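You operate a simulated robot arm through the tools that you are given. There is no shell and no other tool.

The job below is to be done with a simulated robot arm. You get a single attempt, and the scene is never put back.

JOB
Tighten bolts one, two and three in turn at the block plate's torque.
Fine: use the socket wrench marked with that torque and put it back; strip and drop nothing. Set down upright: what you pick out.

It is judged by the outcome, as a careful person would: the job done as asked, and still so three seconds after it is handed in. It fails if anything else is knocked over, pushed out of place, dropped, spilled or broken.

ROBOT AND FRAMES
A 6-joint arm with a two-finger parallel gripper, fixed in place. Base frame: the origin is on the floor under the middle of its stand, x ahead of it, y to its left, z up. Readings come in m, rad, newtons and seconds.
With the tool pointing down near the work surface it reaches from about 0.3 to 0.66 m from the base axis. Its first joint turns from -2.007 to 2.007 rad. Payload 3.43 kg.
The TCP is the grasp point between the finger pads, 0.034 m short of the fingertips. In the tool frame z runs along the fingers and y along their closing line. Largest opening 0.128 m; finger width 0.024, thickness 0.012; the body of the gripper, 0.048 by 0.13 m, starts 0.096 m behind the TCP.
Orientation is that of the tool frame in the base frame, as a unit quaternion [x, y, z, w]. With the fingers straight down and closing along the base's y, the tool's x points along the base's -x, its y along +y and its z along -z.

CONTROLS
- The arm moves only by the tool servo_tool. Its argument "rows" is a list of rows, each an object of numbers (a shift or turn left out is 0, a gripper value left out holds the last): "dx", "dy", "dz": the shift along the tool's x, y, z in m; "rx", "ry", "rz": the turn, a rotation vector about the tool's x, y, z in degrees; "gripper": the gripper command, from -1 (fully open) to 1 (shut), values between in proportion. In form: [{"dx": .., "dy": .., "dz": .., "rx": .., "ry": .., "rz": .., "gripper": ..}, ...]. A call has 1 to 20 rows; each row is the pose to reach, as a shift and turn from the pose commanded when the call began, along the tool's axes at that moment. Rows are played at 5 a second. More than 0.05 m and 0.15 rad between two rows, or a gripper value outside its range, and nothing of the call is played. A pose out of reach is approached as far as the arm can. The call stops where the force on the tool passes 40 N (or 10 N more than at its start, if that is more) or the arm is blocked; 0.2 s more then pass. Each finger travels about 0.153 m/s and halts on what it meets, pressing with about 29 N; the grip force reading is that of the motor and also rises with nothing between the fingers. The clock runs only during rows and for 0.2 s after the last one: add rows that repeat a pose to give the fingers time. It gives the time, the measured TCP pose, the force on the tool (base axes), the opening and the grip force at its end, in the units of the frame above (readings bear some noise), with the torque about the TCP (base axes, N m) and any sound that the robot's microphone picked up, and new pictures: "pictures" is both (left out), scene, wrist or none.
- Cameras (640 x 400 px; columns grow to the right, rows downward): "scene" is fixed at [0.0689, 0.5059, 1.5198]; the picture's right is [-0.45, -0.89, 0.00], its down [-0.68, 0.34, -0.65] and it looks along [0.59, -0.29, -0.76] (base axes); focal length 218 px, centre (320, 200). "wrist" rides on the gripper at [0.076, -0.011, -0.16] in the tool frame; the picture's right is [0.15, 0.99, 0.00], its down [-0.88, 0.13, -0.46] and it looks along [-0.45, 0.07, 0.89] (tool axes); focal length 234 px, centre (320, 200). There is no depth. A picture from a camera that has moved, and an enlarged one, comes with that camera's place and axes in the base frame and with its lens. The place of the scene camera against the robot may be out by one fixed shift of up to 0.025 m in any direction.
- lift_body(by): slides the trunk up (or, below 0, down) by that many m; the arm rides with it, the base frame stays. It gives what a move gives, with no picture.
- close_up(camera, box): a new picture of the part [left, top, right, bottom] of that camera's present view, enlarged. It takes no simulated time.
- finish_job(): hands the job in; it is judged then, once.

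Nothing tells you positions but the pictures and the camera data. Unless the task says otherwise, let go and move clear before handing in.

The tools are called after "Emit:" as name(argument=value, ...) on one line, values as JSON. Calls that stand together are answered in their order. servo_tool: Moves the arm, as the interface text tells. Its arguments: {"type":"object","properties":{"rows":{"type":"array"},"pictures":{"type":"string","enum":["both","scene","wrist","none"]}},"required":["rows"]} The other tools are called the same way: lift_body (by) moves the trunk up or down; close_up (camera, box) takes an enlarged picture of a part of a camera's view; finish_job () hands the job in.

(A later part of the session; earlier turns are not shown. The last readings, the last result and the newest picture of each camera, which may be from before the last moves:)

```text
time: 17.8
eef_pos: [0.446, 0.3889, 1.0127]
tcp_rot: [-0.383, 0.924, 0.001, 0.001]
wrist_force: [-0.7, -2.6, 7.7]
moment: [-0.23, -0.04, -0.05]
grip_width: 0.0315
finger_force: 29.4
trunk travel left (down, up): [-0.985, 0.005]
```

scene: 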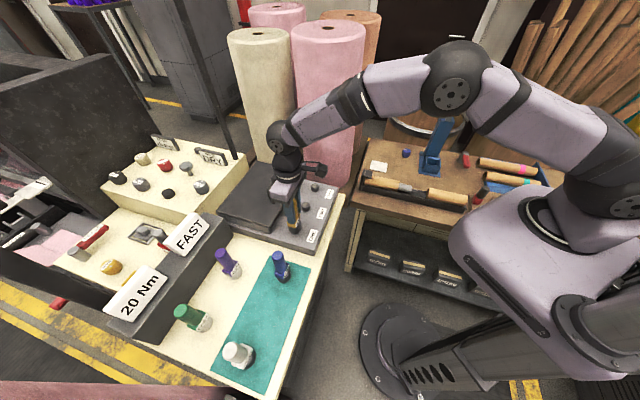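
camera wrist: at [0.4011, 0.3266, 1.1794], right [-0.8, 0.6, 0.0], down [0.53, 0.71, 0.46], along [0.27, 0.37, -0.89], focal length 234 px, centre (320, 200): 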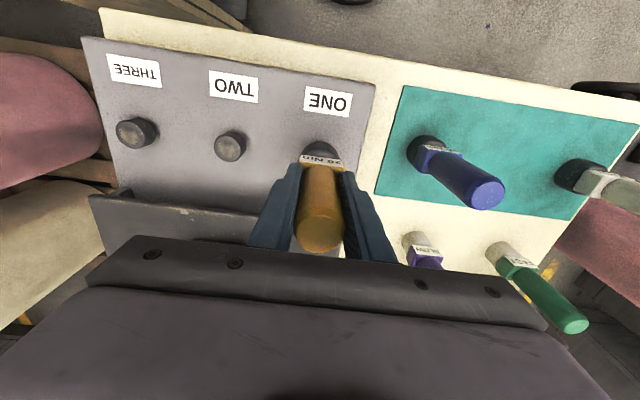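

Emit:
close_up(camera="scene", box=[283, 210, 308, 238])

Emit:
close_up(camera="wrist", box=[280, 115, 360, 185])

```text
14.29 times, centred on (296, 224) of scene
camera zoom: at [0.0689, 0.5059, 1.5198], right [-0.45, -0.89, 0.0], down [-0.68, 0.34, -0.65], along [0.59, -0.29, -0.76], focal length 3117 px, centre (670, -143)
```

zoom: 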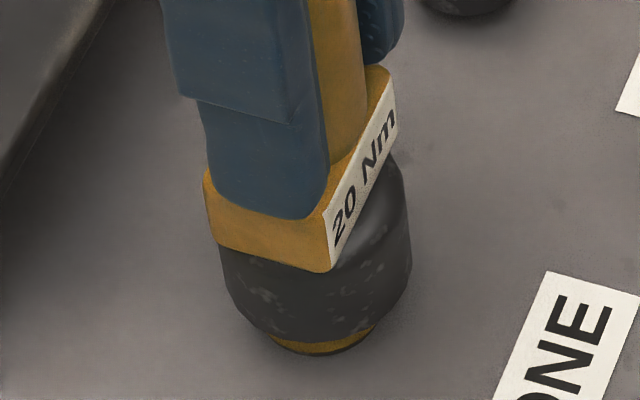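

```text
5.71 times, centred on (320, 150) of wrist
camera zoom: at [0.401, 0.326, 1.1743], right [-0.8, 0.6, 0.0], down [0.53, 0.71, 0.46], along [0.27, 0.37, -0.89], focal length 1338 px, centre (320, 486)
```

zoom: 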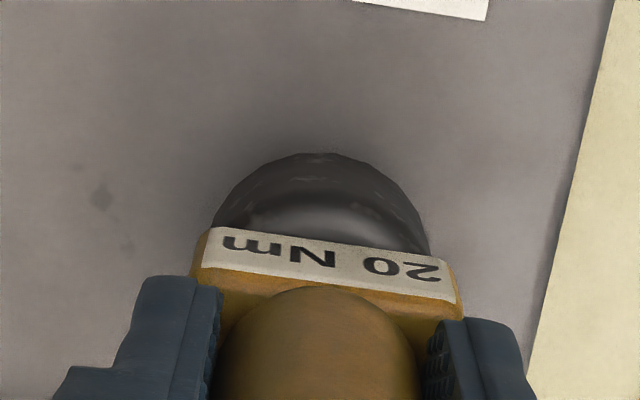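

An orange ring has appeared at the base of bolt one under the socket, which looks like an engaged/being-worked indicator. I'll now turn clockwise (positive rz) slowly, watching torque and listening for a click.

Emit:
servo_tool(rows=[{"rz": 3}, {"rz": 6}, {"rz": 9}, {"rz": 12}, {"rz": 15}], pictures="none")

Emit:
close_up(camera="scene", box=[283, 210, 308, 238])

```text
time: 19.0
eef_pos: [0.4461, 0.3887, 1.0147]
tcp_rot: [-0.258, 0.966, 0.0, 0.0]
wrist_force: [0.1, 0.3, 10.0]
moment: [-0.04, -0.11, 0.0]
grip_width: 0.0313
finger_force: 29.0
trunk travel left (down, up): [-0.985, 0.005]
```

```text
14.29 times, centred on (296, 224) of scene
camera zoom: at [0.0689, 0.5059, 1.5198], right [-0.45, -0.89, 0.0], down [-0.68, 0.34, -0.65], along [0.59, -0.29, -0.76], focal length 3117 px, centre (670, -143)
```

zoom: 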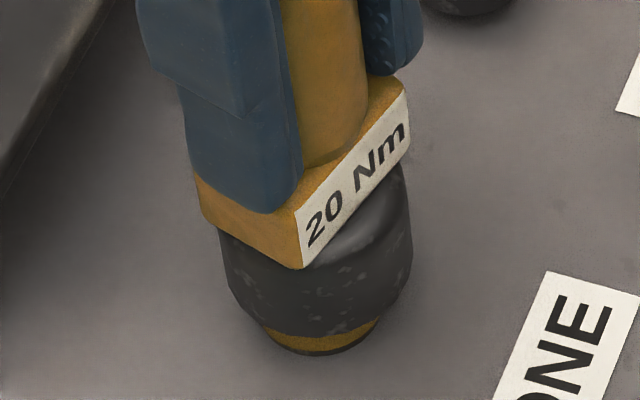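

The wrench is turning with the gripper and no click yet. I'll keep turning clockwise.

Emit:
servo_tool(rows=[{"rz": 4}, {"rz": 8}, {"rz": 12}, {"rz": 16}, {"rz": 20}, {"rz": 24}], pictures="none")

Emit:
close_up(camera="scene", box=[283, 210, 308, 238])

```text
time: 20.4
eef_pos: [0.4463, 0.389, 1.015]
tcp_rot: [-0.051, 0.999, 0.0, 0.0]
wrist_force: [-1.5, 1.2, 9.0]
moment: [0.24, 0.03, 0.05]
grip_width: 0.0312
finger_force: 29.3
trunk travel left (down, up): [-0.985, 0.005]
```

```text
14.29 times, centred on (296, 224) of scene
camera zoom: at [0.0689, 0.5059, 1.5198], right [-0.45, -0.89, 0.0], down [-0.68, 0.34, -0.65], along [0.59, -0.29, -0.76], focal length 3117 px, centre (670, -143)
```

zoom: 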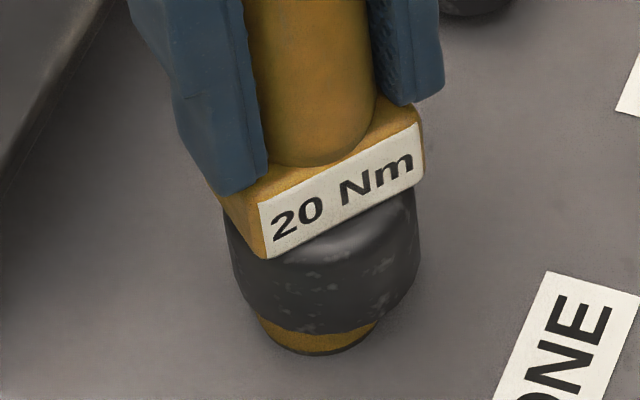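

Emit:
servo_tool(rows=[{"rz": 5}, {"rz": 10}, {"rz": 15}, {"rz": 20}, {"rz": 25}, {"rz": 30}], pictures="none")

Emit:
close_up(camera="scene", box=[283, 205, 313, 238])

```text
time: 21.8
eef_pos: [0.4459, 0.3886, 1.013]
tcp_rot: [0.209, 0.978, 0.0, 0.0]
wrist_force: [-0.3, 1.6, 5.6]
moment: [0.14, -0.04, 0.02]
grip_width: 0.0314
finger_force: 29.3
trunk travel left (down, up): [-0.985, 0.005]
```

```text
12.12 times, centred on (298, 222) of scene
camera zoom: at [0.0689, 0.5059, 1.5198], right [-0.45, -0.89, 0.0], down [-0.68, 0.34, -0.65], along [0.59, -0.29, -0.76], focal length 2645 px, centre (587, -61)
```

zoom: 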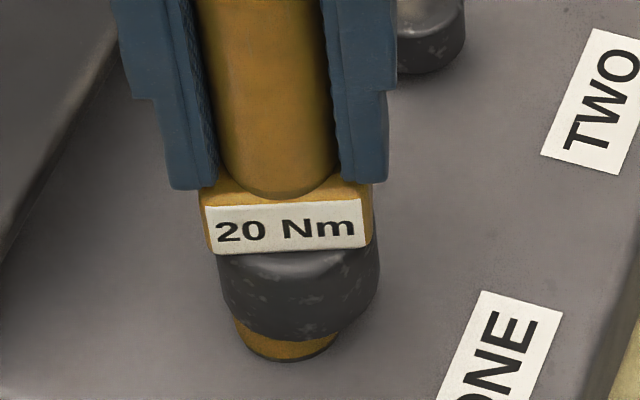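

The socket now looks a few millimetres off-centre from the bolt as seen by the scene camera. I'll check the wrist view before turning further.

Emit:
servo_tool(rows=[{"rz": 0}])

Emit:
close_up(camera="wrist", box=[270, 110, 370, 260])

Emit:
close_up(camera="scene", box=[260, 150, 340, 250])

```text
time: 22.2
eef_pos: [0.445, 0.3895, 1.0127]
tcp_rot: [0.208, 0.978, 0.0, 0.0]
wrist_force: [-0.5, 0.1, 4.5]
moment: [0.15, -0.04, 0.03]
grip_width: 0.0313
finger_force: 29.0
trunk travel left (down, up): [-0.985, 0.005]
camera wrist: at [0.3733, 0.4087, 1.1737], right [0.27, 0.96, 0.0], down [0.86, -0.24, 0.46], along [0.44, -0.12, -0.89], focal length 234 px, centre (320, 200)
```

scene: 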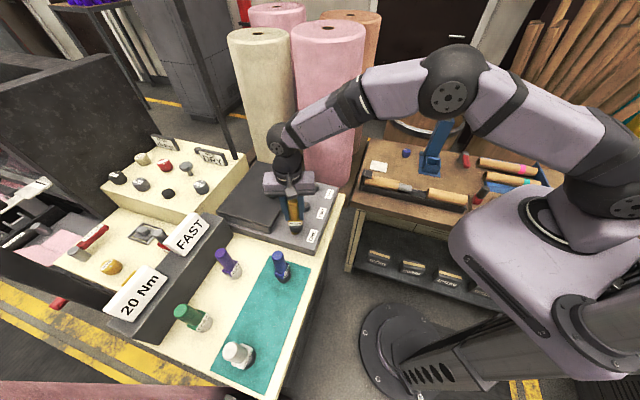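
wrist: 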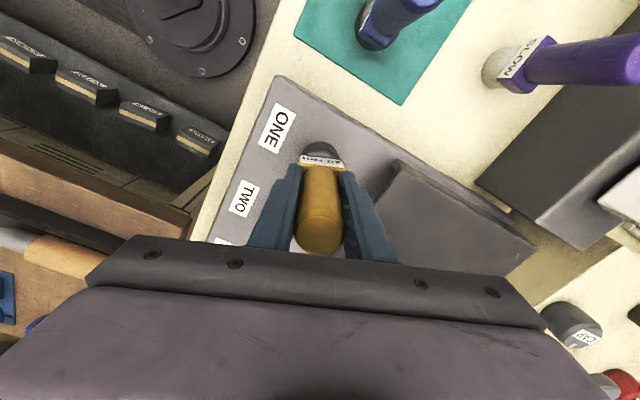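

```text
2.67 times, centred on (320, 185) of wrist
camera zoom: at [0.3733, 0.4087, 1.1737], right [0.27, 0.96, 0.0], down [0.86, -0.24, 0.46], along [0.44, -0.12, -0.89], focal length 624 px, centre (320, 240)
```

zoom: 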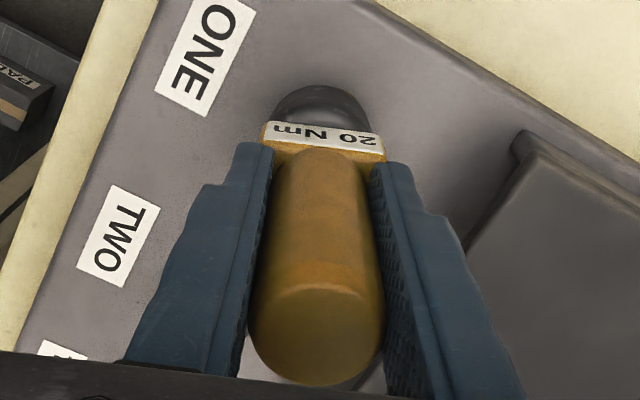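

```text
4.00 times, centred on (300, 200) of scene
camera zoom: at [0.0689, 0.5059, 1.5198], right [-0.45, -0.89, 0.0], down [-0.68, 0.34, -0.65], along [0.59, -0.29, -0.76], focal length 873 px, centre (400, 200)
```

zoom: 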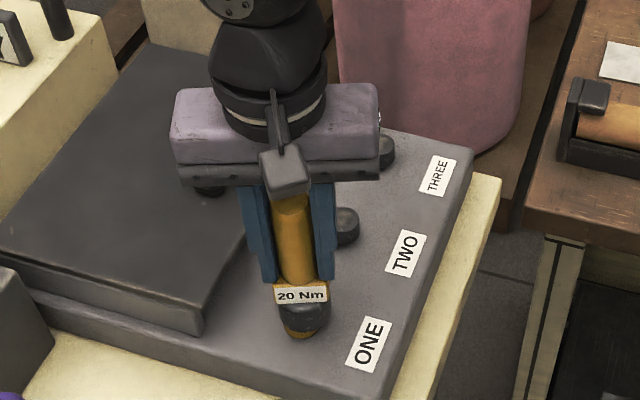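

The socket seems about 3 mm off the bolt axis toward −y, because the wrench leans slightly in the grip. I'll re-centre it by a small shift and then look again.

Emit:
servo_tool(rows=[{"dx": 0.001, "dy": 0.0012}, {"dx": 0.0021, "dy": 0.0023}, {"dx": 0.0021, "dy": 0.0023}], pictures="none")

Emit:
close_up(camera="scene", box=[283, 210, 308, 238])

```text
time: 23.0
eef_pos: [0.4456, 0.3927, 1.0119]
tcp_rot: [0.207, 0.978, 0.0, 0.0]
wrist_force: [0.1, -1.4, 3.1]
moment: [-0.05, -0.13, 0.01]
grip_width: 0.0315
finger_force: 28.9
trunk travel left (down, up): [-0.985, 0.005]
```

```text
14.29 times, centred on (296, 224) of scene
camera zoom: at [0.0689, 0.5059, 1.5198], right [-0.45, -0.89, 0.0], down [-0.68, 0.34, -0.65], along [0.59, -0.29, -0.76], focal length 3117 px, centre (670, -143)
```

zoom: 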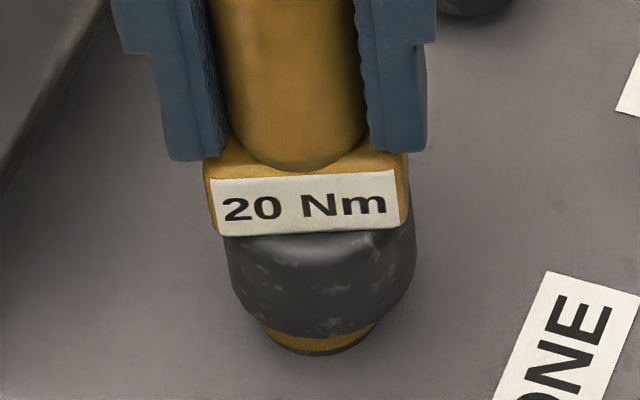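

The socket is centred again. I'll continue clockwise.

Emit:
servo_tool(rows=[{"rz": 4}, {"rz": 8}, {"rz": 12}, {"rz": 16}, {"rz": 20}, {"rz": 24}], pictures="none")

Emit:
close_up(camera="scene", box=[283, 210, 308, 238])

```text
time: 24.4
eef_pos: [0.4455, 0.3928, 1.0143]
tcp_rot: [0.408, 0.913, 0.0, 0.001]
wrist_force: [0.5, 0.2, 1.0]
moment: [0.08, -0.08, -0.02]
grip_width: 0.0314
finger_force: 28.7
trunk travel left (down, up): [-0.985, 0.005]
```

```text
14.29 times, centred on (296, 224) of scene
camera zoom: at [0.0689, 0.5059, 1.5198], right [-0.45, -0.89, 0.0], down [-0.68, 0.34, -0.65], along [0.59, -0.29, -0.76], focal length 3117 px, centre (670, -143)
```

zoom: 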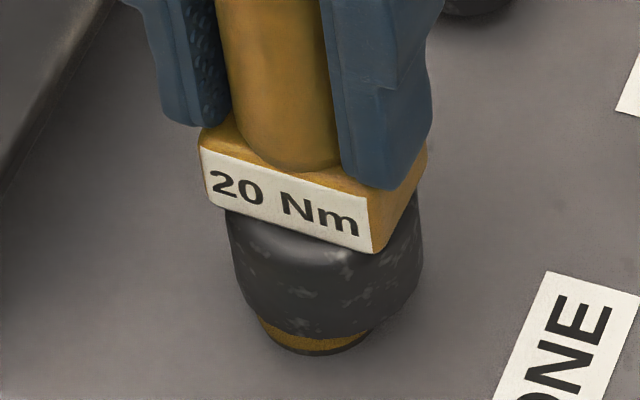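

Still no click after about 93°, and the contact force is easing. I'll keep turning while re-centring on the bolt axis and keeping a light downward press.

Emit:
servo_tool(rows=[{"dx": 0.0009, "dy": 0.0023, "dz": 0.001}, {"dx": 0.0009, "dy": 0.0026, "dz": 0.0015, "rz": 4}, {"dx": 0.0009, "dy": 0.0029, "dz": 0.002, "rz": 8}, {"dx": 0.0008, "dy": 0.0031, "dz": 0.002, "rz": 12}, {"dx": 0.0007, "dy": 0.0034, "dz": 0.002, "rz": 16}, {"dx": 0.0006, "dy": 0.0037, "dz": 0.002, "rz": 20}, {"dx": 0.0005, "dy": 0.0039, "dz": 0.002, "rz": 24}], pictures="none")

Emit:
close_up(camera="scene", box=[283, 210, 308, 238])

```text
time: 26.0
eef_pos: [0.4478, 0.3944, 1.0121]
tcp_rot: [0.589, 0.808, 0.001, 0.0]
wrist_force: [1.1, 0.8, 10.6]
moment: [-0.07, 0.02, 0.01]
grip_width: 0.0315
finger_force: 28.7
trunk travel left (down, up): [-0.985, 0.005]
```

```text
14.29 times, centred on (296, 224) of scene
camera zoom: at [0.0689, 0.5059, 1.5198], right [-0.45, -0.89, 0.0], down [-0.68, 0.34, -0.65], along [0.59, -0.29, -0.76], focal length 3117 px, centre (670, -143)
```

zoom: 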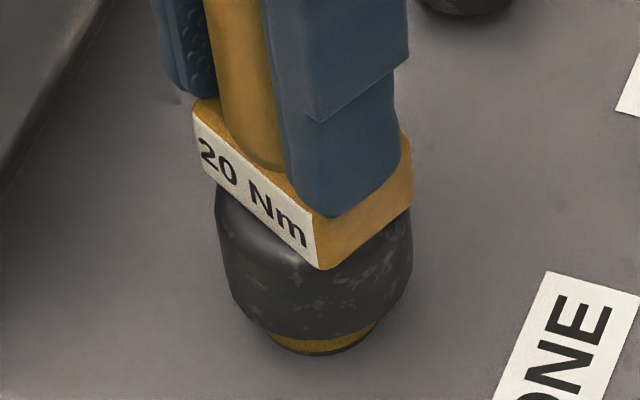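

Emit:
close_up(camera="scene", box=[288, 226, 304, 237])

Emit:
close_up(camera="scene", box=[270, 170, 340, 245])

Emit:
close_up(camera="wrist", box=[220, 80, 420, 260])

```text
16.00 times, centred on (296, 232) of scene
camera zoom: at [0.0689, 0.5059, 1.5198], right [-0.45, -0.89, 0.0], down [-0.68, 0.34, -0.65], along [0.59, -0.29, -0.76], focal length 3491 px, centre (704, -304)
```

zoom: 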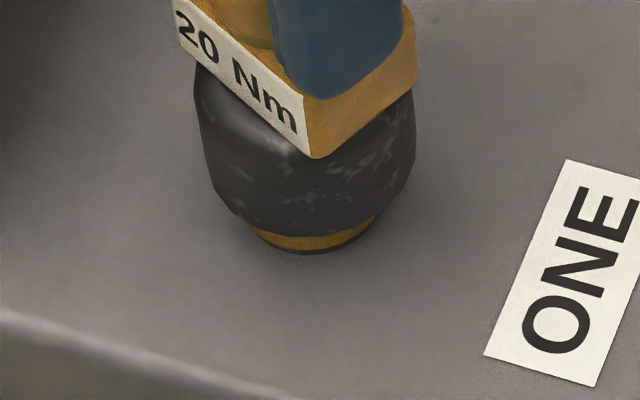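

```text
5.33 times, centred on (305, 208) of scene
camera zoom: at [0.0689, 0.5059, 1.5198], right [-0.45, -0.89, 0.0], down [-0.68, 0.34, -0.65], along [0.59, -0.29, -0.76], focal length 1164 px, centre (400, 160)
```

zoom: 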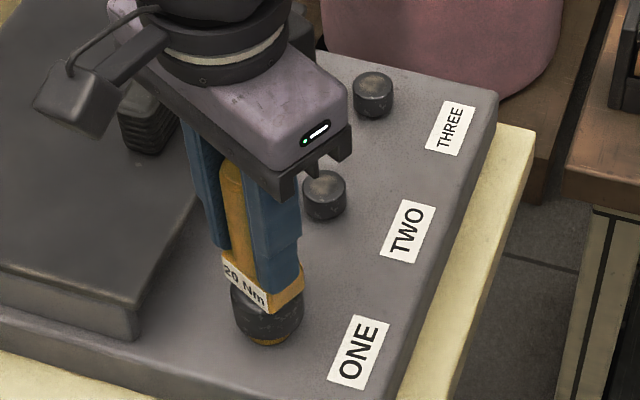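

```text
2.22 times, centred on (320, 170) of wrist
camera zoom: at [0.4144, 0.4623, 1.1725], right [0.9, 0.44, 0.0], down [0.39, -0.8, 0.45], along [0.2, -0.41, -0.89], focal length 520 px, centre (320, 267)
```

zoom: 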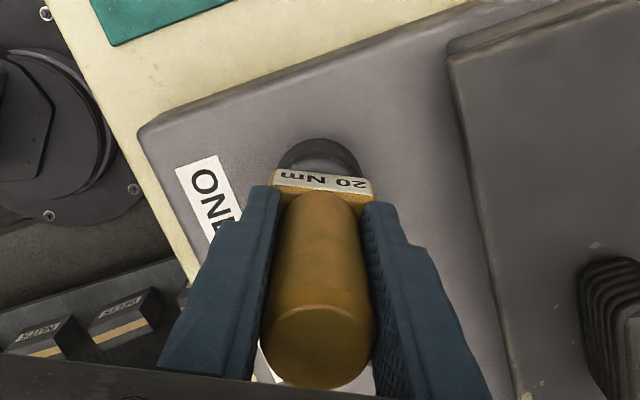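

The amber collar on bolt one persists, so I take it as "engaged, not yet at torque". I'll continue clockwise with the same centring.

Emit:
servo_tool(rows=[{"dy": 0.0003, "rz": 4}, {"dy": 0.0006, "rz": 8}, {"dx": -0.0001, "dy": 0.0008, "rz": 12}, {"dx": -0.0002, "dy": 0.0011, "rz": 16}, {"dx": -0.0002, "dy": 0.0014, "rz": 20}, {"dx": -0.0003, "dy": 0.0016, "rz": 24}], pictures="none")

Emit:
close_up(camera="scene", box=[283, 210, 308, 238])

```text
time: 27.4
eef_pos: [0.4502, 0.3957, 1.0117]
tcp_rot: [0.744, 0.668, 0.0, -0.001]
wrist_force: [-1.3, 0.3, 10.6]
moment: [-0.04, 0.13, 0.08]
grip_width: 0.0315
finger_force: 28.9
trunk travel left (down, up): [-0.985, 0.005]
```

```text
14.29 times, centred on (296, 224) of scene
camera zoom: at [0.0689, 0.5059, 1.5198], right [-0.45, -0.89, 0.0], down [-0.68, 0.34, -0.65], along [0.59, -0.29, -0.76], focal length 3117 px, centre (670, -143)
```

zoom: 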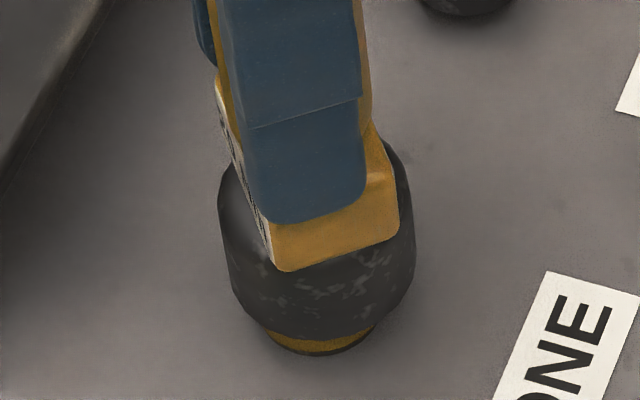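

Emit:
servo_tool(rows=[{"dy": 0.0002, "rz": 3}, {"dy": 0.0004, "rz": 6}, {"dy": 0.0006, "rz": 9}, {"dx": -0.0001, "dy": 0.0008, "rz": 12}], pictures="none")

Emit:
close_up(camera="scene", box=[283, 210, 308, 238])

```text
time: 28.4
eef_pos: [0.4494, 0.3953, 1.0124]
tcp_rot: [0.81, 0.587, 0.001, 0.0]
wrist_force: [0.3, -0.8, 11.4]
moment: [-0.11, -0.05, 0.04]
grip_width: 0.0313
finger_force: 29.2
trunk travel left (down, up): [-0.985, 0.005]
```

```text
14.29 times, centred on (296, 224) of scene
camera zoom: at [0.0689, 0.5059, 1.5198], right [-0.45, -0.89, 0.0], down [-0.68, 0.34, -0.65], along [0.59, -0.29, -0.76], focal length 3117 px, centre (670, -143)
```

zoom: 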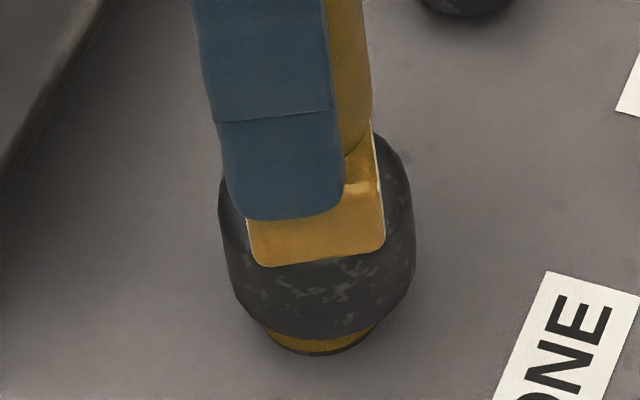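

Emit:
servo_tool(rows=[{"dy": 0.0002, "rz": 3}, {"dy": 0.0004, "rz": 6}, {"dy": 0.0006, "rz": 9}, {"dx": -0.0001, "dy": 0.0008, "rz": 12}, {"dx": -0.0002, "dy": 0.0011, "rz": 16}], pictures="none")

Emit:
close_up(camera="scene", box=[283, 210, 308, 238])

```text
time: 29.6
eef_pos: [0.451, 0.394, 1.012]
tcp_rot: [0.883, 0.469, 0.001, 0.0]
wrist_force: [-0.8, -0.2, 10.3]
moment: [-0.07, 0.02, 0.01]
grip_width: 0.0313
finger_force: 28.8
trunk travel left (down, up): [-0.985, 0.005]
```

```text
14.29 times, centred on (296, 224) of scene
camera zoom: at [0.0689, 0.5059, 1.5198], right [-0.45, -0.89, 0.0], down [-0.68, 0.34, -0.65], along [0.59, -0.29, -0.76], focal length 3117 px, centre (670, -143)
```

zoom: 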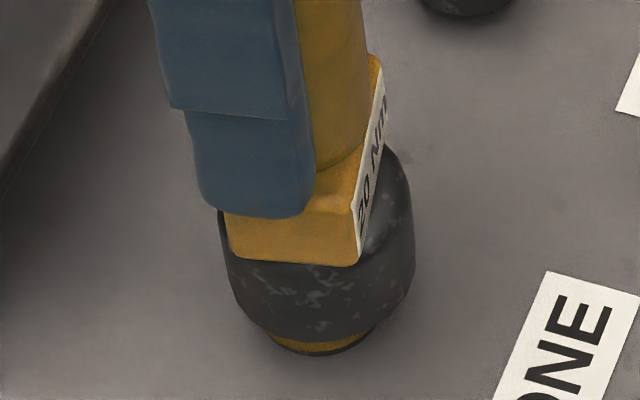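

Emit:
servo_tool(rows=[{"dy": 0.0002, "rz": 3}, {"dy": 0.0004, "rz": 6}, {"dy": 0.0006, "rz": 9}, {"dx": -0.0001, "dy": 0.0008, "rz": 12}, {"dx": -0.0002, "dy": 0.0011, "rz": 16}], pictures="both")

Emit:
close_up(camera="scene", box=[283, 210, 308, 238])

```text
time: 30.8
eef_pos: [0.4761, 0.3413, 1.003]
tcp_rot: [0.931, 0.364, -0.008, -0.03]
wrist_force: [0.8, 0.3, -2.0]
moment: [0.07, 0.05, -0.03]
grip_width: 0.0314
finger_force: 29.7
out of reach, approached as far as the arm can: row 2, 3, 4, 5
trunk travel left (down, up): [-0.985, 0.005]
camera wrist: at [0.5307, 0.391, 1.164], right [0.78, -0.63, -0.06], down [-0.54, -0.72, 0.44], along [-0.32, -0.31, -0.9], focal length 234 px, centre (320, 200)
```

scene: 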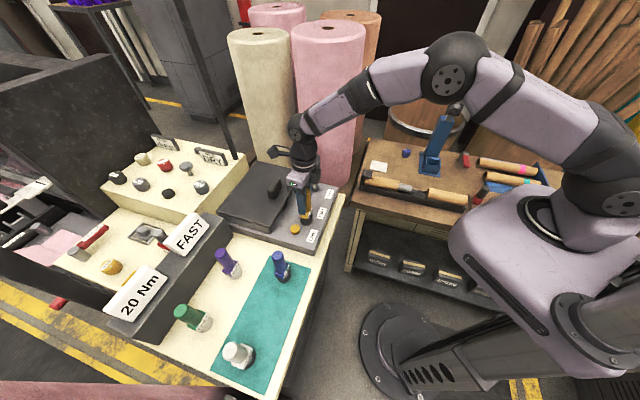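
wrist: 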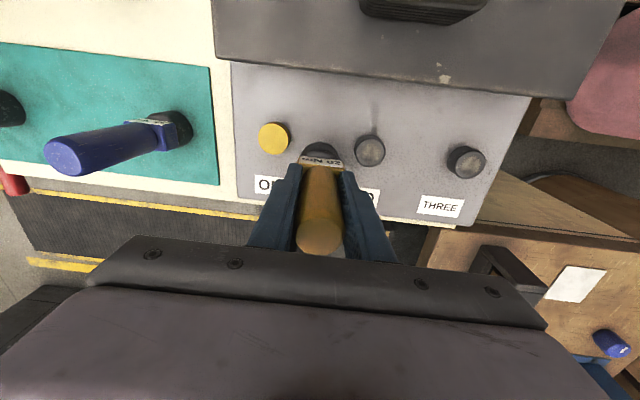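

```text
14.29 times, centred on (296, 224) of scene
camera zoom: at [0.0689, 0.5059, 1.5198], right [-0.45, -0.89, 0.0], down [-0.68, 0.34, -0.65], along [0.59, -0.29, -0.76], focal length 3117 px, centre (670, -143)
```

zoom: 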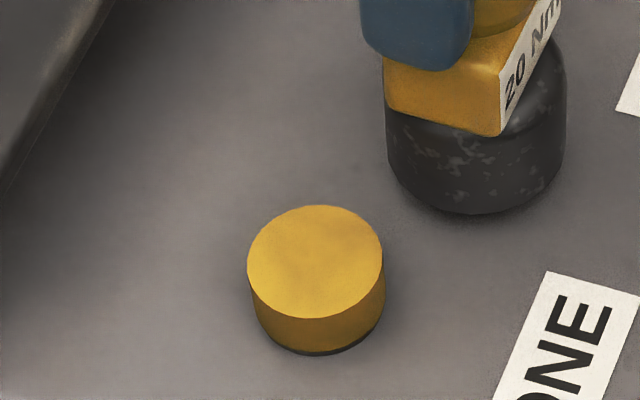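

The arm hit its wrist-turn limit and was carried sideways off the bolt, but nothing was bumped: the force shows only the wrench's weight. Bolt one's whole head has turned yellow, the wrench's colour, and this happened when the socket was pressed home. I'll lift straight up off the block and straighten the slight tilt before moving on.

Emit:
servo_tool(rows=[{"dz": -0.015, "rz": -2}, {"dz": -0.035, "rx": -1.2, "rz": -4}, {"dz": -0.06, "rx": -2.4, "ry": -0.2, "rz": -6}, {"dz": -0.085, "rx": -3.5, "ry": -0.4, "rz": -8}, {"dz": -0.105, "rx": -3.5, "ry": -0.4, "rz": -10}, {"dz": -0.105, "rx": -3.5, "ry": -0.4, "rz": -10}])

```text
time: 32.2
eef_pos: [0.4789, 0.3385, 1.1114]
tcp_rot: [0.896, 0.444, 0.006, -0.001]
wrist_force: [0.1, 0.4, -2.5]
moment: [0.01, -0.02, 0.0]
grip_width: 0.0313
finger_force: 29.1
trunk travel left (down, up): [-0.985, 0.005]
camera wrist: at [0.5148, 0.4036, 1.2714], right [0.88, -0.48, 0.0], down [-0.43, -0.78, 0.45], along [-0.21, -0.39, -0.89], focal length 234 px, centre (320, 200)
```

scene: 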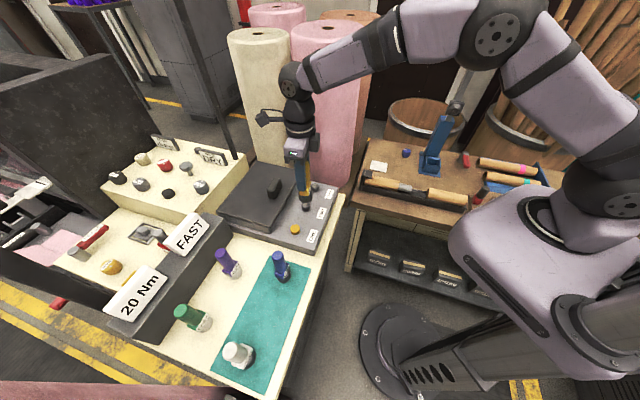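
wrist: 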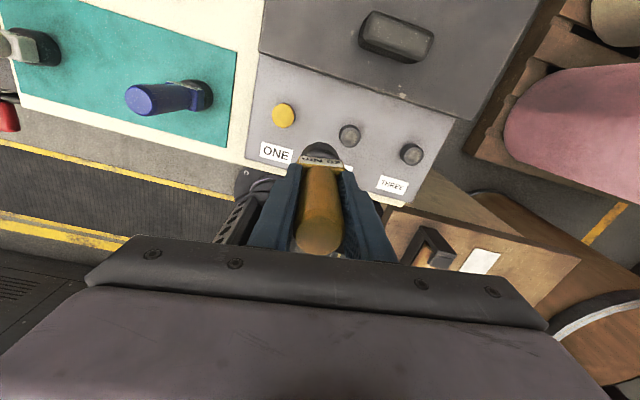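

The wrench is upright again, clear of the block. I'll turn the wrist back counter-clockwise in the air, and look closely at bolt one.

Emit:
close_up(camera="wrist", box=[240, 90, 440, 210])

Emit:
servo_tool(rows=[{"rx": 0.2, "ry": -0.66, "rz": -7}, {"rz": -15}, {"rz": -23}, {"rz": -31}, {"rz": -39}, {"rz": -47}, {"rz": -55}, {"rz": -63}, {"rz": -71}, {"rz": -79}, {"rz": -86}, {"rz": -86}], pictures="none")

```text
3.20 times, centred on (340, 150) of wrist
camera zoom: at [0.5148, 0.4036, 1.2714], right [0.88, -0.48, 0.0], down [-0.43, -0.78, 0.45], along [-0.21, -0.39, -0.89], focal length 749 px, centre (256, 360)
```

zoom: 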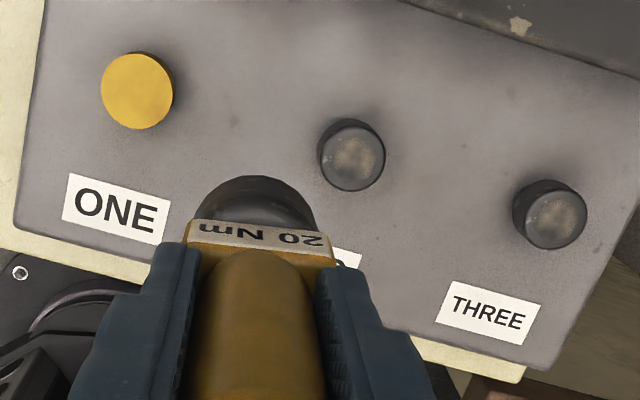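

```text
time: 34.8
eef_pos: [0.4785, 0.3384, 1.1107]
tcp_rot: [0.351, 0.937, 0.005, 0.002]
wrist_force: [0.4, -1.2, -1.9]
moment: [-0.01, -0.04, 0.03]
grip_width: 0.0311
finger_force: 29.3
trunk travel left (down, up): [-0.985, 0.005]
```

Bolt one now wears a solid yellow head; two and three are still dark. I'll correct the half-degree tilt, then finish turning back and move above bolt two.

Emit:
servo_tool(rows=[{"rx": 0.6}, {"rx": 0.6}], pictures="none")

Emit:
servo_tool(rows=[{"rz": -8}, {"rz": -16}, {"rz": -24}, {"rz": -32}, {"rz": -40}, {"rz": -48}, {"rz": -56}, {"rz": -64}, {"rz": -72}, {"rz": -80}, {"rz": -86}, {"rz": -86}])

```text
time: 35.4
eef_pos: [0.4781, 0.3375, 1.111]
tcp_rot: [0.351, 0.936, 0.0, 0.0]
wrist_force: [0.0, 0.0, -2.6]
moment: [0.01, 0.03, -0.02]
grip_width: 0.0315
finger_force: 28.9
trunk travel left (down, up): [-0.985, 0.005]
```

```text
time: 38.0
eef_pos: [0.478, 0.338, 1.1112]
tcp_rot: [-0.381, 0.924, -0.001, 0.0]
wrist_force: [-0.1, -0.1, -2.3]
moment: [-0.03, 0.02, -0.01]
grip_width: 0.0314
finger_force: 28.7
trunk travel left (down, up): [-0.985, 0.005]
camera wrist: at [0.4331, 0.277, 1.2709], right [-0.8, 0.6, 0.0], down [0.53, 0.71, 0.46], along [0.27, 0.36, -0.89], focal length 234 px, centre (320, 200)
```

scene: 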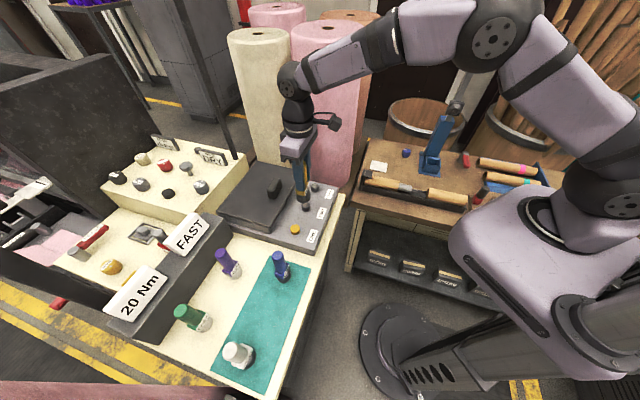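
wrist: 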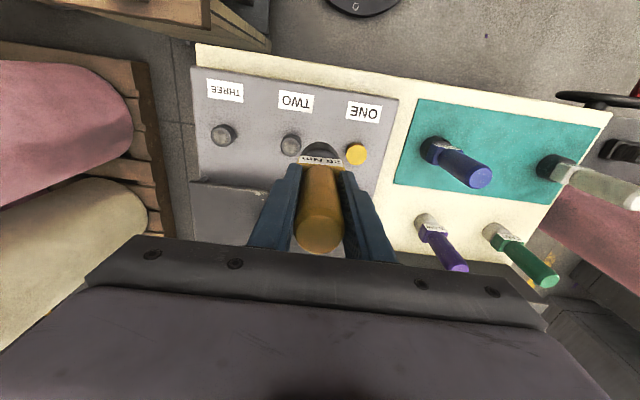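

Emit:
close_up(camera="wrist", box=[200, 90, 400, 260])

Emit:
close_up(camera="wrist", box=[270, 110, 370, 180])

Emit:
close_up(camera="scene", box=[270, 140, 340, 240])

```text
2.35 times, centred on (300, 175) of wrist
camera zoom: at [0.4331, 0.277, 1.2709], right [-0.8, 0.6, 0.0], down [0.53, 0.71, 0.46], along [0.27, 0.36, -0.89], focal length 551 px, centre (367, 259)
```

zoom: 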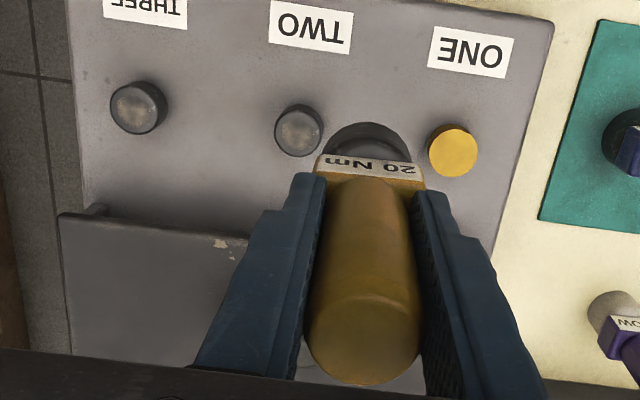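

```text
5.71 times, centred on (320, 145) of wrist
camera zoom: at [0.4331, 0.277, 1.2709], right [-0.8, 0.6, 0.0], down [0.53, 0.71, 0.46], along [0.27, 0.36, -0.89], focal length 1338 px, centre (320, 514)
```

zoom: 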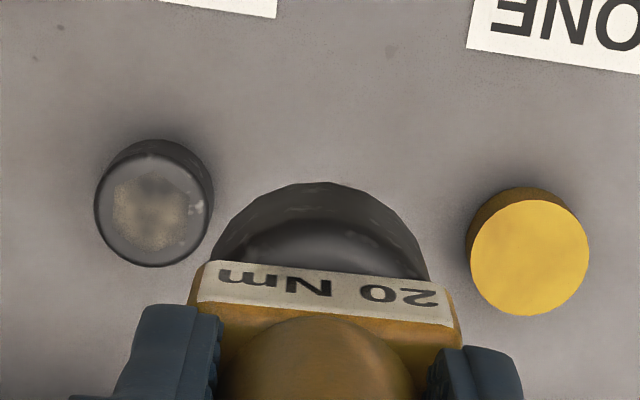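

```text
4.00 times, centred on (305, 190) of scene
camera zoom: at [0.0689, 0.5059, 1.5198], right [-0.45, -0.89, 0.0], down [-0.68, 0.34, -0.65], along [0.59, -0.29, -0.76], focal length 873 px, centre (380, 240)
```

zoom: 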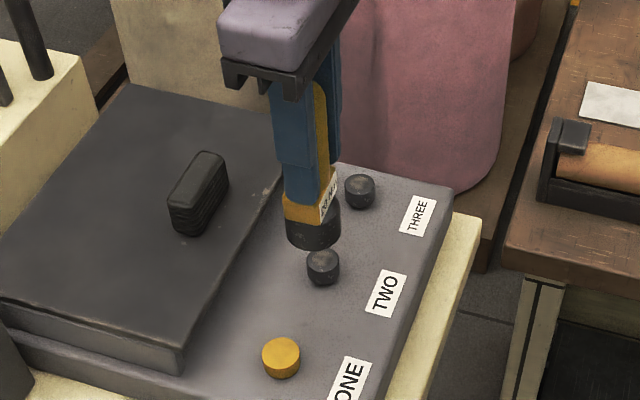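

Measured relative to the socket in this view, bolt two is about 44 mm away. I'll move over it and lower to a hover about 2 cm above its head.

Emit:
servo_tool(rows=[{"dx": -0.0072, "dy": -0.0207}, {"dx": -0.0144, "dy": -0.0415}, {"dx": -0.0144, "dy": -0.0415, "dz": 0.025}, {"dx": -0.0144, "dy": -0.0415, "dz": 0.05}, {"dx": -0.0144, "dy": -0.0415, "dz": 0.066}, {"dx": -0.0144, "dy": -0.0415, "dz": 0.066}])

Emit:
close_up(camera="wrist", box=[280, 110, 360, 175])

Emit:
close_up(camera="scene", box=[285, 180, 325, 220])

```text
time: 39.4
eef_pos: [0.5182, 0.3187, 1.0451]
tcp_rot: [-0.38, 0.925, -0.001, 0.0]
wrist_force: [0.4, 0.1, -1.6]
moment: [0.02, 0.0, 0.0]
grip_width: 0.0315
finger_force: 28.9
trunk travel left (down, up): [-0.985, 0.005]
camera wrist: at [0.4723, 0.257, 1.2054], right [-0.8, 0.6, 0.0], down [0.53, 0.71, 0.46], along [0.27, 0.36, -0.89], focal length 234 px, centre (320, 200)
```

scene: 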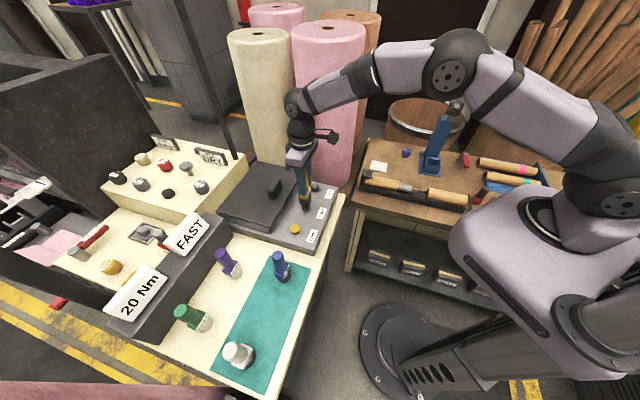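
wrist: 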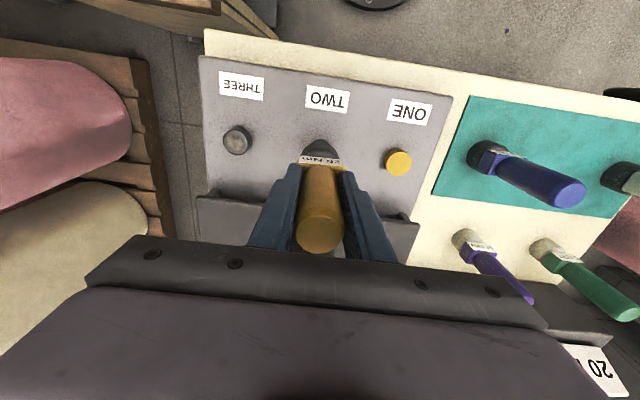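

```text
6.15 times, centred on (320, 142) of wrist
camera zoom: at [0.4723, 0.257, 1.2054], right [-0.8, 0.6, 0.0], down [0.53, 0.71, 0.46], along [0.27, 0.36, -0.89], focal length 1441 px, centre (320, 554)
```

zoom: 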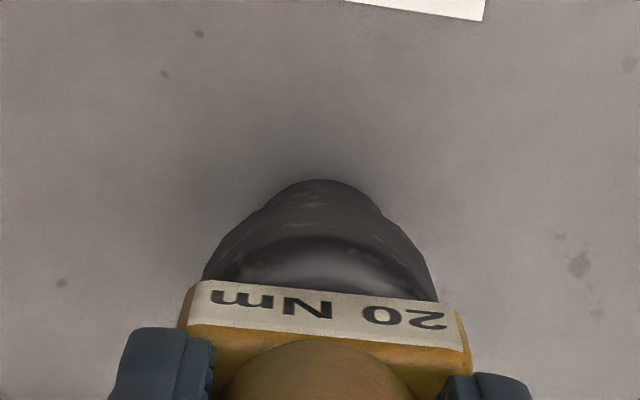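

```text
10.00 times, centred on (305, 200) of scene
camera zoom: at [0.0689, 0.5059, 1.5198], right [-0.45, -0.89, 0.0], down [-0.68, 0.34, -0.65], along [0.59, -0.29, -0.76], focal length 2182 px, centre (470, 200)
```

zoom: 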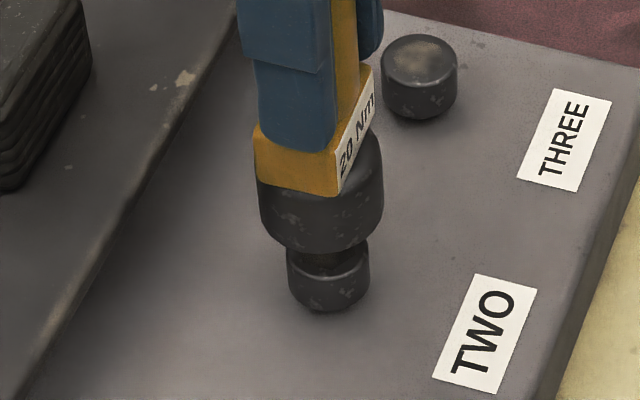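

Alignment on bolt two is within about 1.5 mm, with the socket slightly too far outward. I'll correct that and lower gently to seat it.

Emit:
servo_tool(rows=[{"dx": 0.0018, "dz": 0.006}, {"dx": 0.0018, "dz": 0.012}, {"dx": 0.0018, "dz": 0.017}, {"dx": 0.0018, "dz": 0.021}, {"dx": 0.0018, "dz": 0.024}, {"dx": 0.0018, "dz": 0.027}, {"dx": 0.0018, "dz": 0.028}], pictures="none")

Emit:
close_up(camera="scene", box=[285, 180, 325, 220])

```text
time: 41.0
eef_pos: [0.517, 0.3184, 1.0173]
tcp_rot: [-0.38, 0.925, -0.002, 0.002]
wrist_force: [1.8, 1.4, 5.6]
moment: [0.18, 0.0, 0.03]
grip_width: 0.0313
finger_force: 28.7
trunk travel left (down, up): [-0.985, 0.005]
```

```text
10.00 times, centred on (305, 200) of scene
camera zoom: at [0.0689, 0.5059, 1.5198], right [-0.45, -0.89, 0.0], down [-0.68, 0.34, -0.65], along [0.59, -0.29, -0.76], focal length 2182 px, centre (470, 200)
```

zoom: 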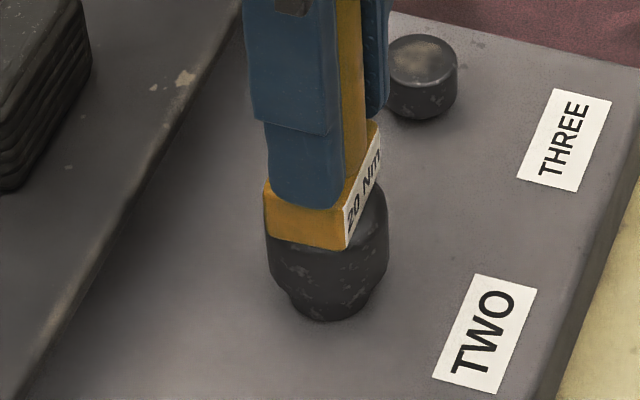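

Emit:
servo_tool(rows=[{"dz": 0.001}, {"dz": 0.002}, {"dz": 0.003}, {"dz": 0.003}], pictures="none")

Emit:
close_up(camera="scene", box=[285, 180, 325, 220])

```text
time: 42.0
eef_pos: [0.5151, 0.3185, 1.0145]
tcp_rot: [-0.381, 0.925, 0.0, 0.002]
wrist_force: [0.3, 1.5, 6.4]
moment: [0.15, 0.03, 0.03]
grip_width: 0.0314
finger_force: 29.0
trunk travel left (down, up): [-0.985, 0.005]
```

```text
10.00 times, centred on (305, 200) of scene
camera zoom: at [0.0689, 0.5059, 1.5198], right [-0.45, -0.89, 0.0], down [-0.68, 0.34, -0.65], along [0.59, -0.29, -0.76], focal length 2182 px, centre (470, 200)
```

zoom: 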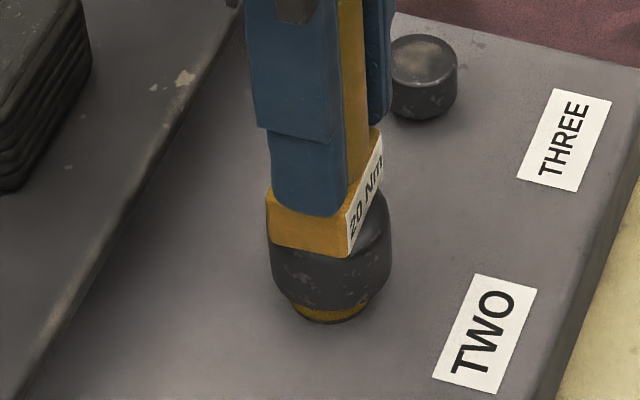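

Bolt two's collar has turned yellow as soon as the socket seated, the same as bolt one. I'll still give it a clockwise turn, as tightening calls for, turning about the wrench axis and staying well inside the wrist limit.

Emit:
servo_tool(rows=[{"dy": 0.0003, "rz": 5}, {"dy": 0.0005, "rz": 10}, {"dx": -0.0001, "dy": 0.0008, "rz": 15}, {"dx": -0.0002, "dy": 0.001, "rz": 20}, {"dx": -0.0003, "dy": 0.0013, "rz": 25}, {"dx": -0.0004, "dy": 0.0015, "rz": 30}, {"dx": -0.0005, "dy": 0.0017, "rz": 35}, {"dx": -0.0007, "dy": 0.0019, "rz": 40}, {"dx": -0.0009, "dy": 0.0021, "rz": 45}, {"dx": -0.0011, "dy": 0.0023, "rz": 50}, {"dx": -0.0013, "dy": 0.0025, "rz": 55}, {"dx": -0.0015, "dy": 0.0026, "rz": 60}], pictures="none")

Emit:
close_up(camera="scene", box=[285, 180, 325, 220])

```text
time: 44.6
eef_pos: [0.5154, 0.3198, 1.0132]
tcp_rot: [0.135, 0.991, 0.0, 0.002]
wrist_force: [-0.6, -1.8, 3.8]
moment: [-0.15, 0.08, -0.02]
grip_width: 0.0312
finger_force: 28.5
trunk travel left (down, up): [-0.985, 0.005]
```

```text
10.00 times, centred on (305, 200) of scene
camera zoom: at [0.0689, 0.5059, 1.5198], right [-0.45, -0.89, 0.0], down [-0.68, 0.34, -0.65], along [0.59, -0.29, -0.76], focal length 2182 px, centre (470, 200)
```

zoom: 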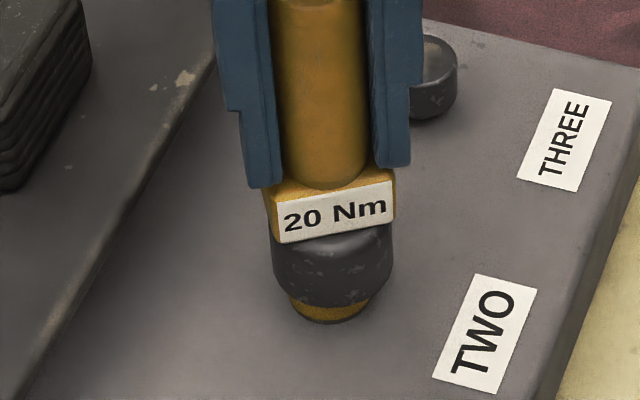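

Emit:
servo_tool(rows=[{"dy": 0.0003, "rz": 6}, {"dy": 0.0006, "rz": 12}, {"dx": -0.0002, "dy": 0.001, "rz": 18}, {"dx": -0.0003, "dy": 0.0012, "rz": 24}, {"dx": -0.0004, "dy": 0.0015, "rz": 30}, {"dx": -0.0006, "dy": 0.0018, "rz": 36}, {"dx": -0.0008, "dy": 0.002, "rz": 42}, {"dx": -0.001, "dy": 0.0022, "rz": 48}, {"dx": -0.0012, "dy": 0.0024, "rz": 54}, {"dx": -0.0015, "dy": 0.0026, "rz": 60}], pictures="none")

Emit:
close_up(camera="scene", box=[285, 180, 325, 220])

```text
time: 46.8
eef_pos: [0.5177, 0.3236, 1.0145]
tcp_rot: [0.611, 0.791, 0.0, 0.001]
wrist_force: [0.5, -1.0, 1.5]
moment: [-0.05, -0.08, 0.04]
grip_width: 0.0314
finger_force: 28.7
trunk travel left (down, up): [-0.985, 0.005]
```

```text
10.00 times, centred on (305, 200) of scene
camera zoom: at [0.0689, 0.5059, 1.5198], right [-0.45, -0.89, 0.0], down [-0.68, 0.34, -0.65], along [0.59, -0.29, -0.76], focal length 2182 px, centre (470, 200)
```

zoom: 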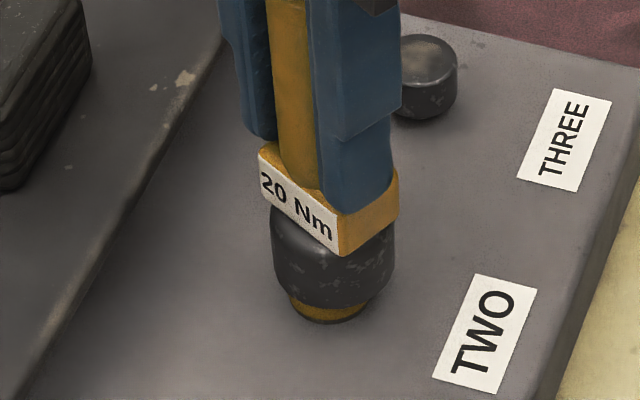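

Bolt two has had its turn, with no adverse sound or force. I'll lift straight off and rotate the wrist back in the air.

Emit:
servo_tool(rows=[{"dz": -0.008}, {"dz": -0.018}, {"dz": -0.035}, {"dz": -0.06}, {"dz": -0.085}, {"dz": -0.098}, {"dz": -0.098, "rz": -7}, {"dz": -0.098, "rz": -15}, {"dz": -0.098, "rz": -23}, {"dz": -0.098, "rz": -31}, {"dz": -0.098, "rz": -39}, {"dz": -0.098, "rz": -47}, {"dz": -0.098, "rz": -55}, {"dz": -0.098, "rz": -63}, {"dz": -0.098, "rz": -71}, {"dz": -0.098, "rz": -79}, {"dz": -0.098, "rz": -87}, {"dz": -0.098, "rz": -95}, {"dz": -0.098, "rz": -103}, {"dz": -0.098, "rz": -110}], pictures="none")

Emit:
servo_tool(rows=[{"rz": -6}, {"rz": -10.3}, {"rz": -10.3}])

Emit:
close_up(camera="wrist", box=[180, 90, 380, 260])

Emit:
close_up(camera="wrist", box=[230, 110, 350, 180])

```text
time: 51.0
eef_pos: [0.5175, 0.3226, 1.1116]
tcp_rot: [-0.3, 0.954, 0.0, 0.001]
wrist_force: [-0.8, -0.1, -2.0]
moment: [0.01, 0.04, -0.02]
grip_width: 0.0313
finger_force: 28.8
trunk travel left (down, up): [-0.985, 0.005]
```

```text
time: 51.8
eef_pos: [0.5176, 0.3225, 1.112]
tcp_rot: [-0.384, 0.923, -0.001, 0.0]
wrist_force: [-0.2, -0.4, -2.2]
moment: [-0.02, 0.0, 0.03]
grip_width: 0.0314
finger_force: 28.6
trunk travel left (down, up): [-0.985, 0.005]
camera wrist: at [0.4729, 0.2608, 1.2718], right [-0.8, 0.59, 0.0], down [0.53, 0.72, 0.46], along [0.27, 0.37, -0.89], focal length 234 px, centre (320, 200)
```

scene: 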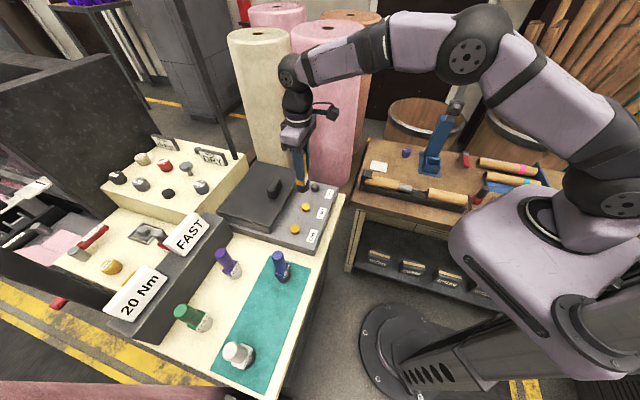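
wrist: 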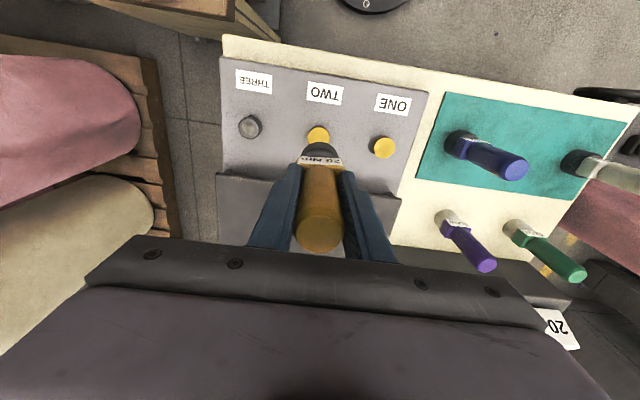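

```text
2.35 times, centred on (280, 175) of wrist
camera zoom: at [0.4729, 0.2608, 1.2718], right [-0.8, 0.59, 0.0], down [0.53, 0.72, 0.46], along [0.27, 0.37, -0.89], focal length 551 px, centre (414, 259)
```

zoom: 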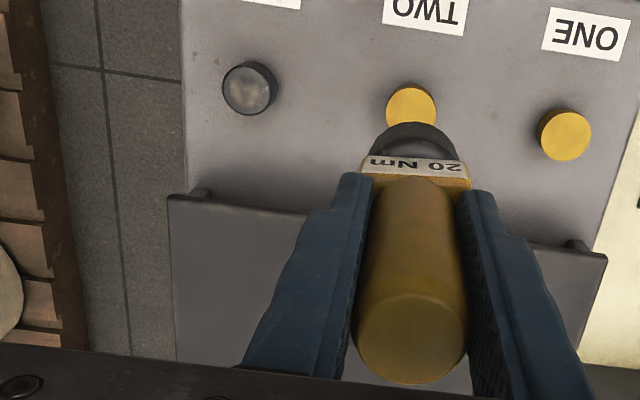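

```text
5.33 times, centred on (290, 145) of wrist
camera zoom: at [0.4729, 0.2608, 1.2718], right [-0.8, 0.59, 0.0], down [0.53, 0.72, 0.46], along [0.27, 0.37, -0.89], focal length 1249 px, centre (480, 493)
```

zoom: 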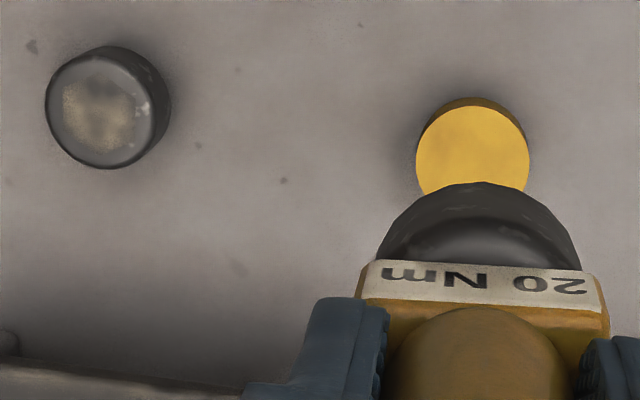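

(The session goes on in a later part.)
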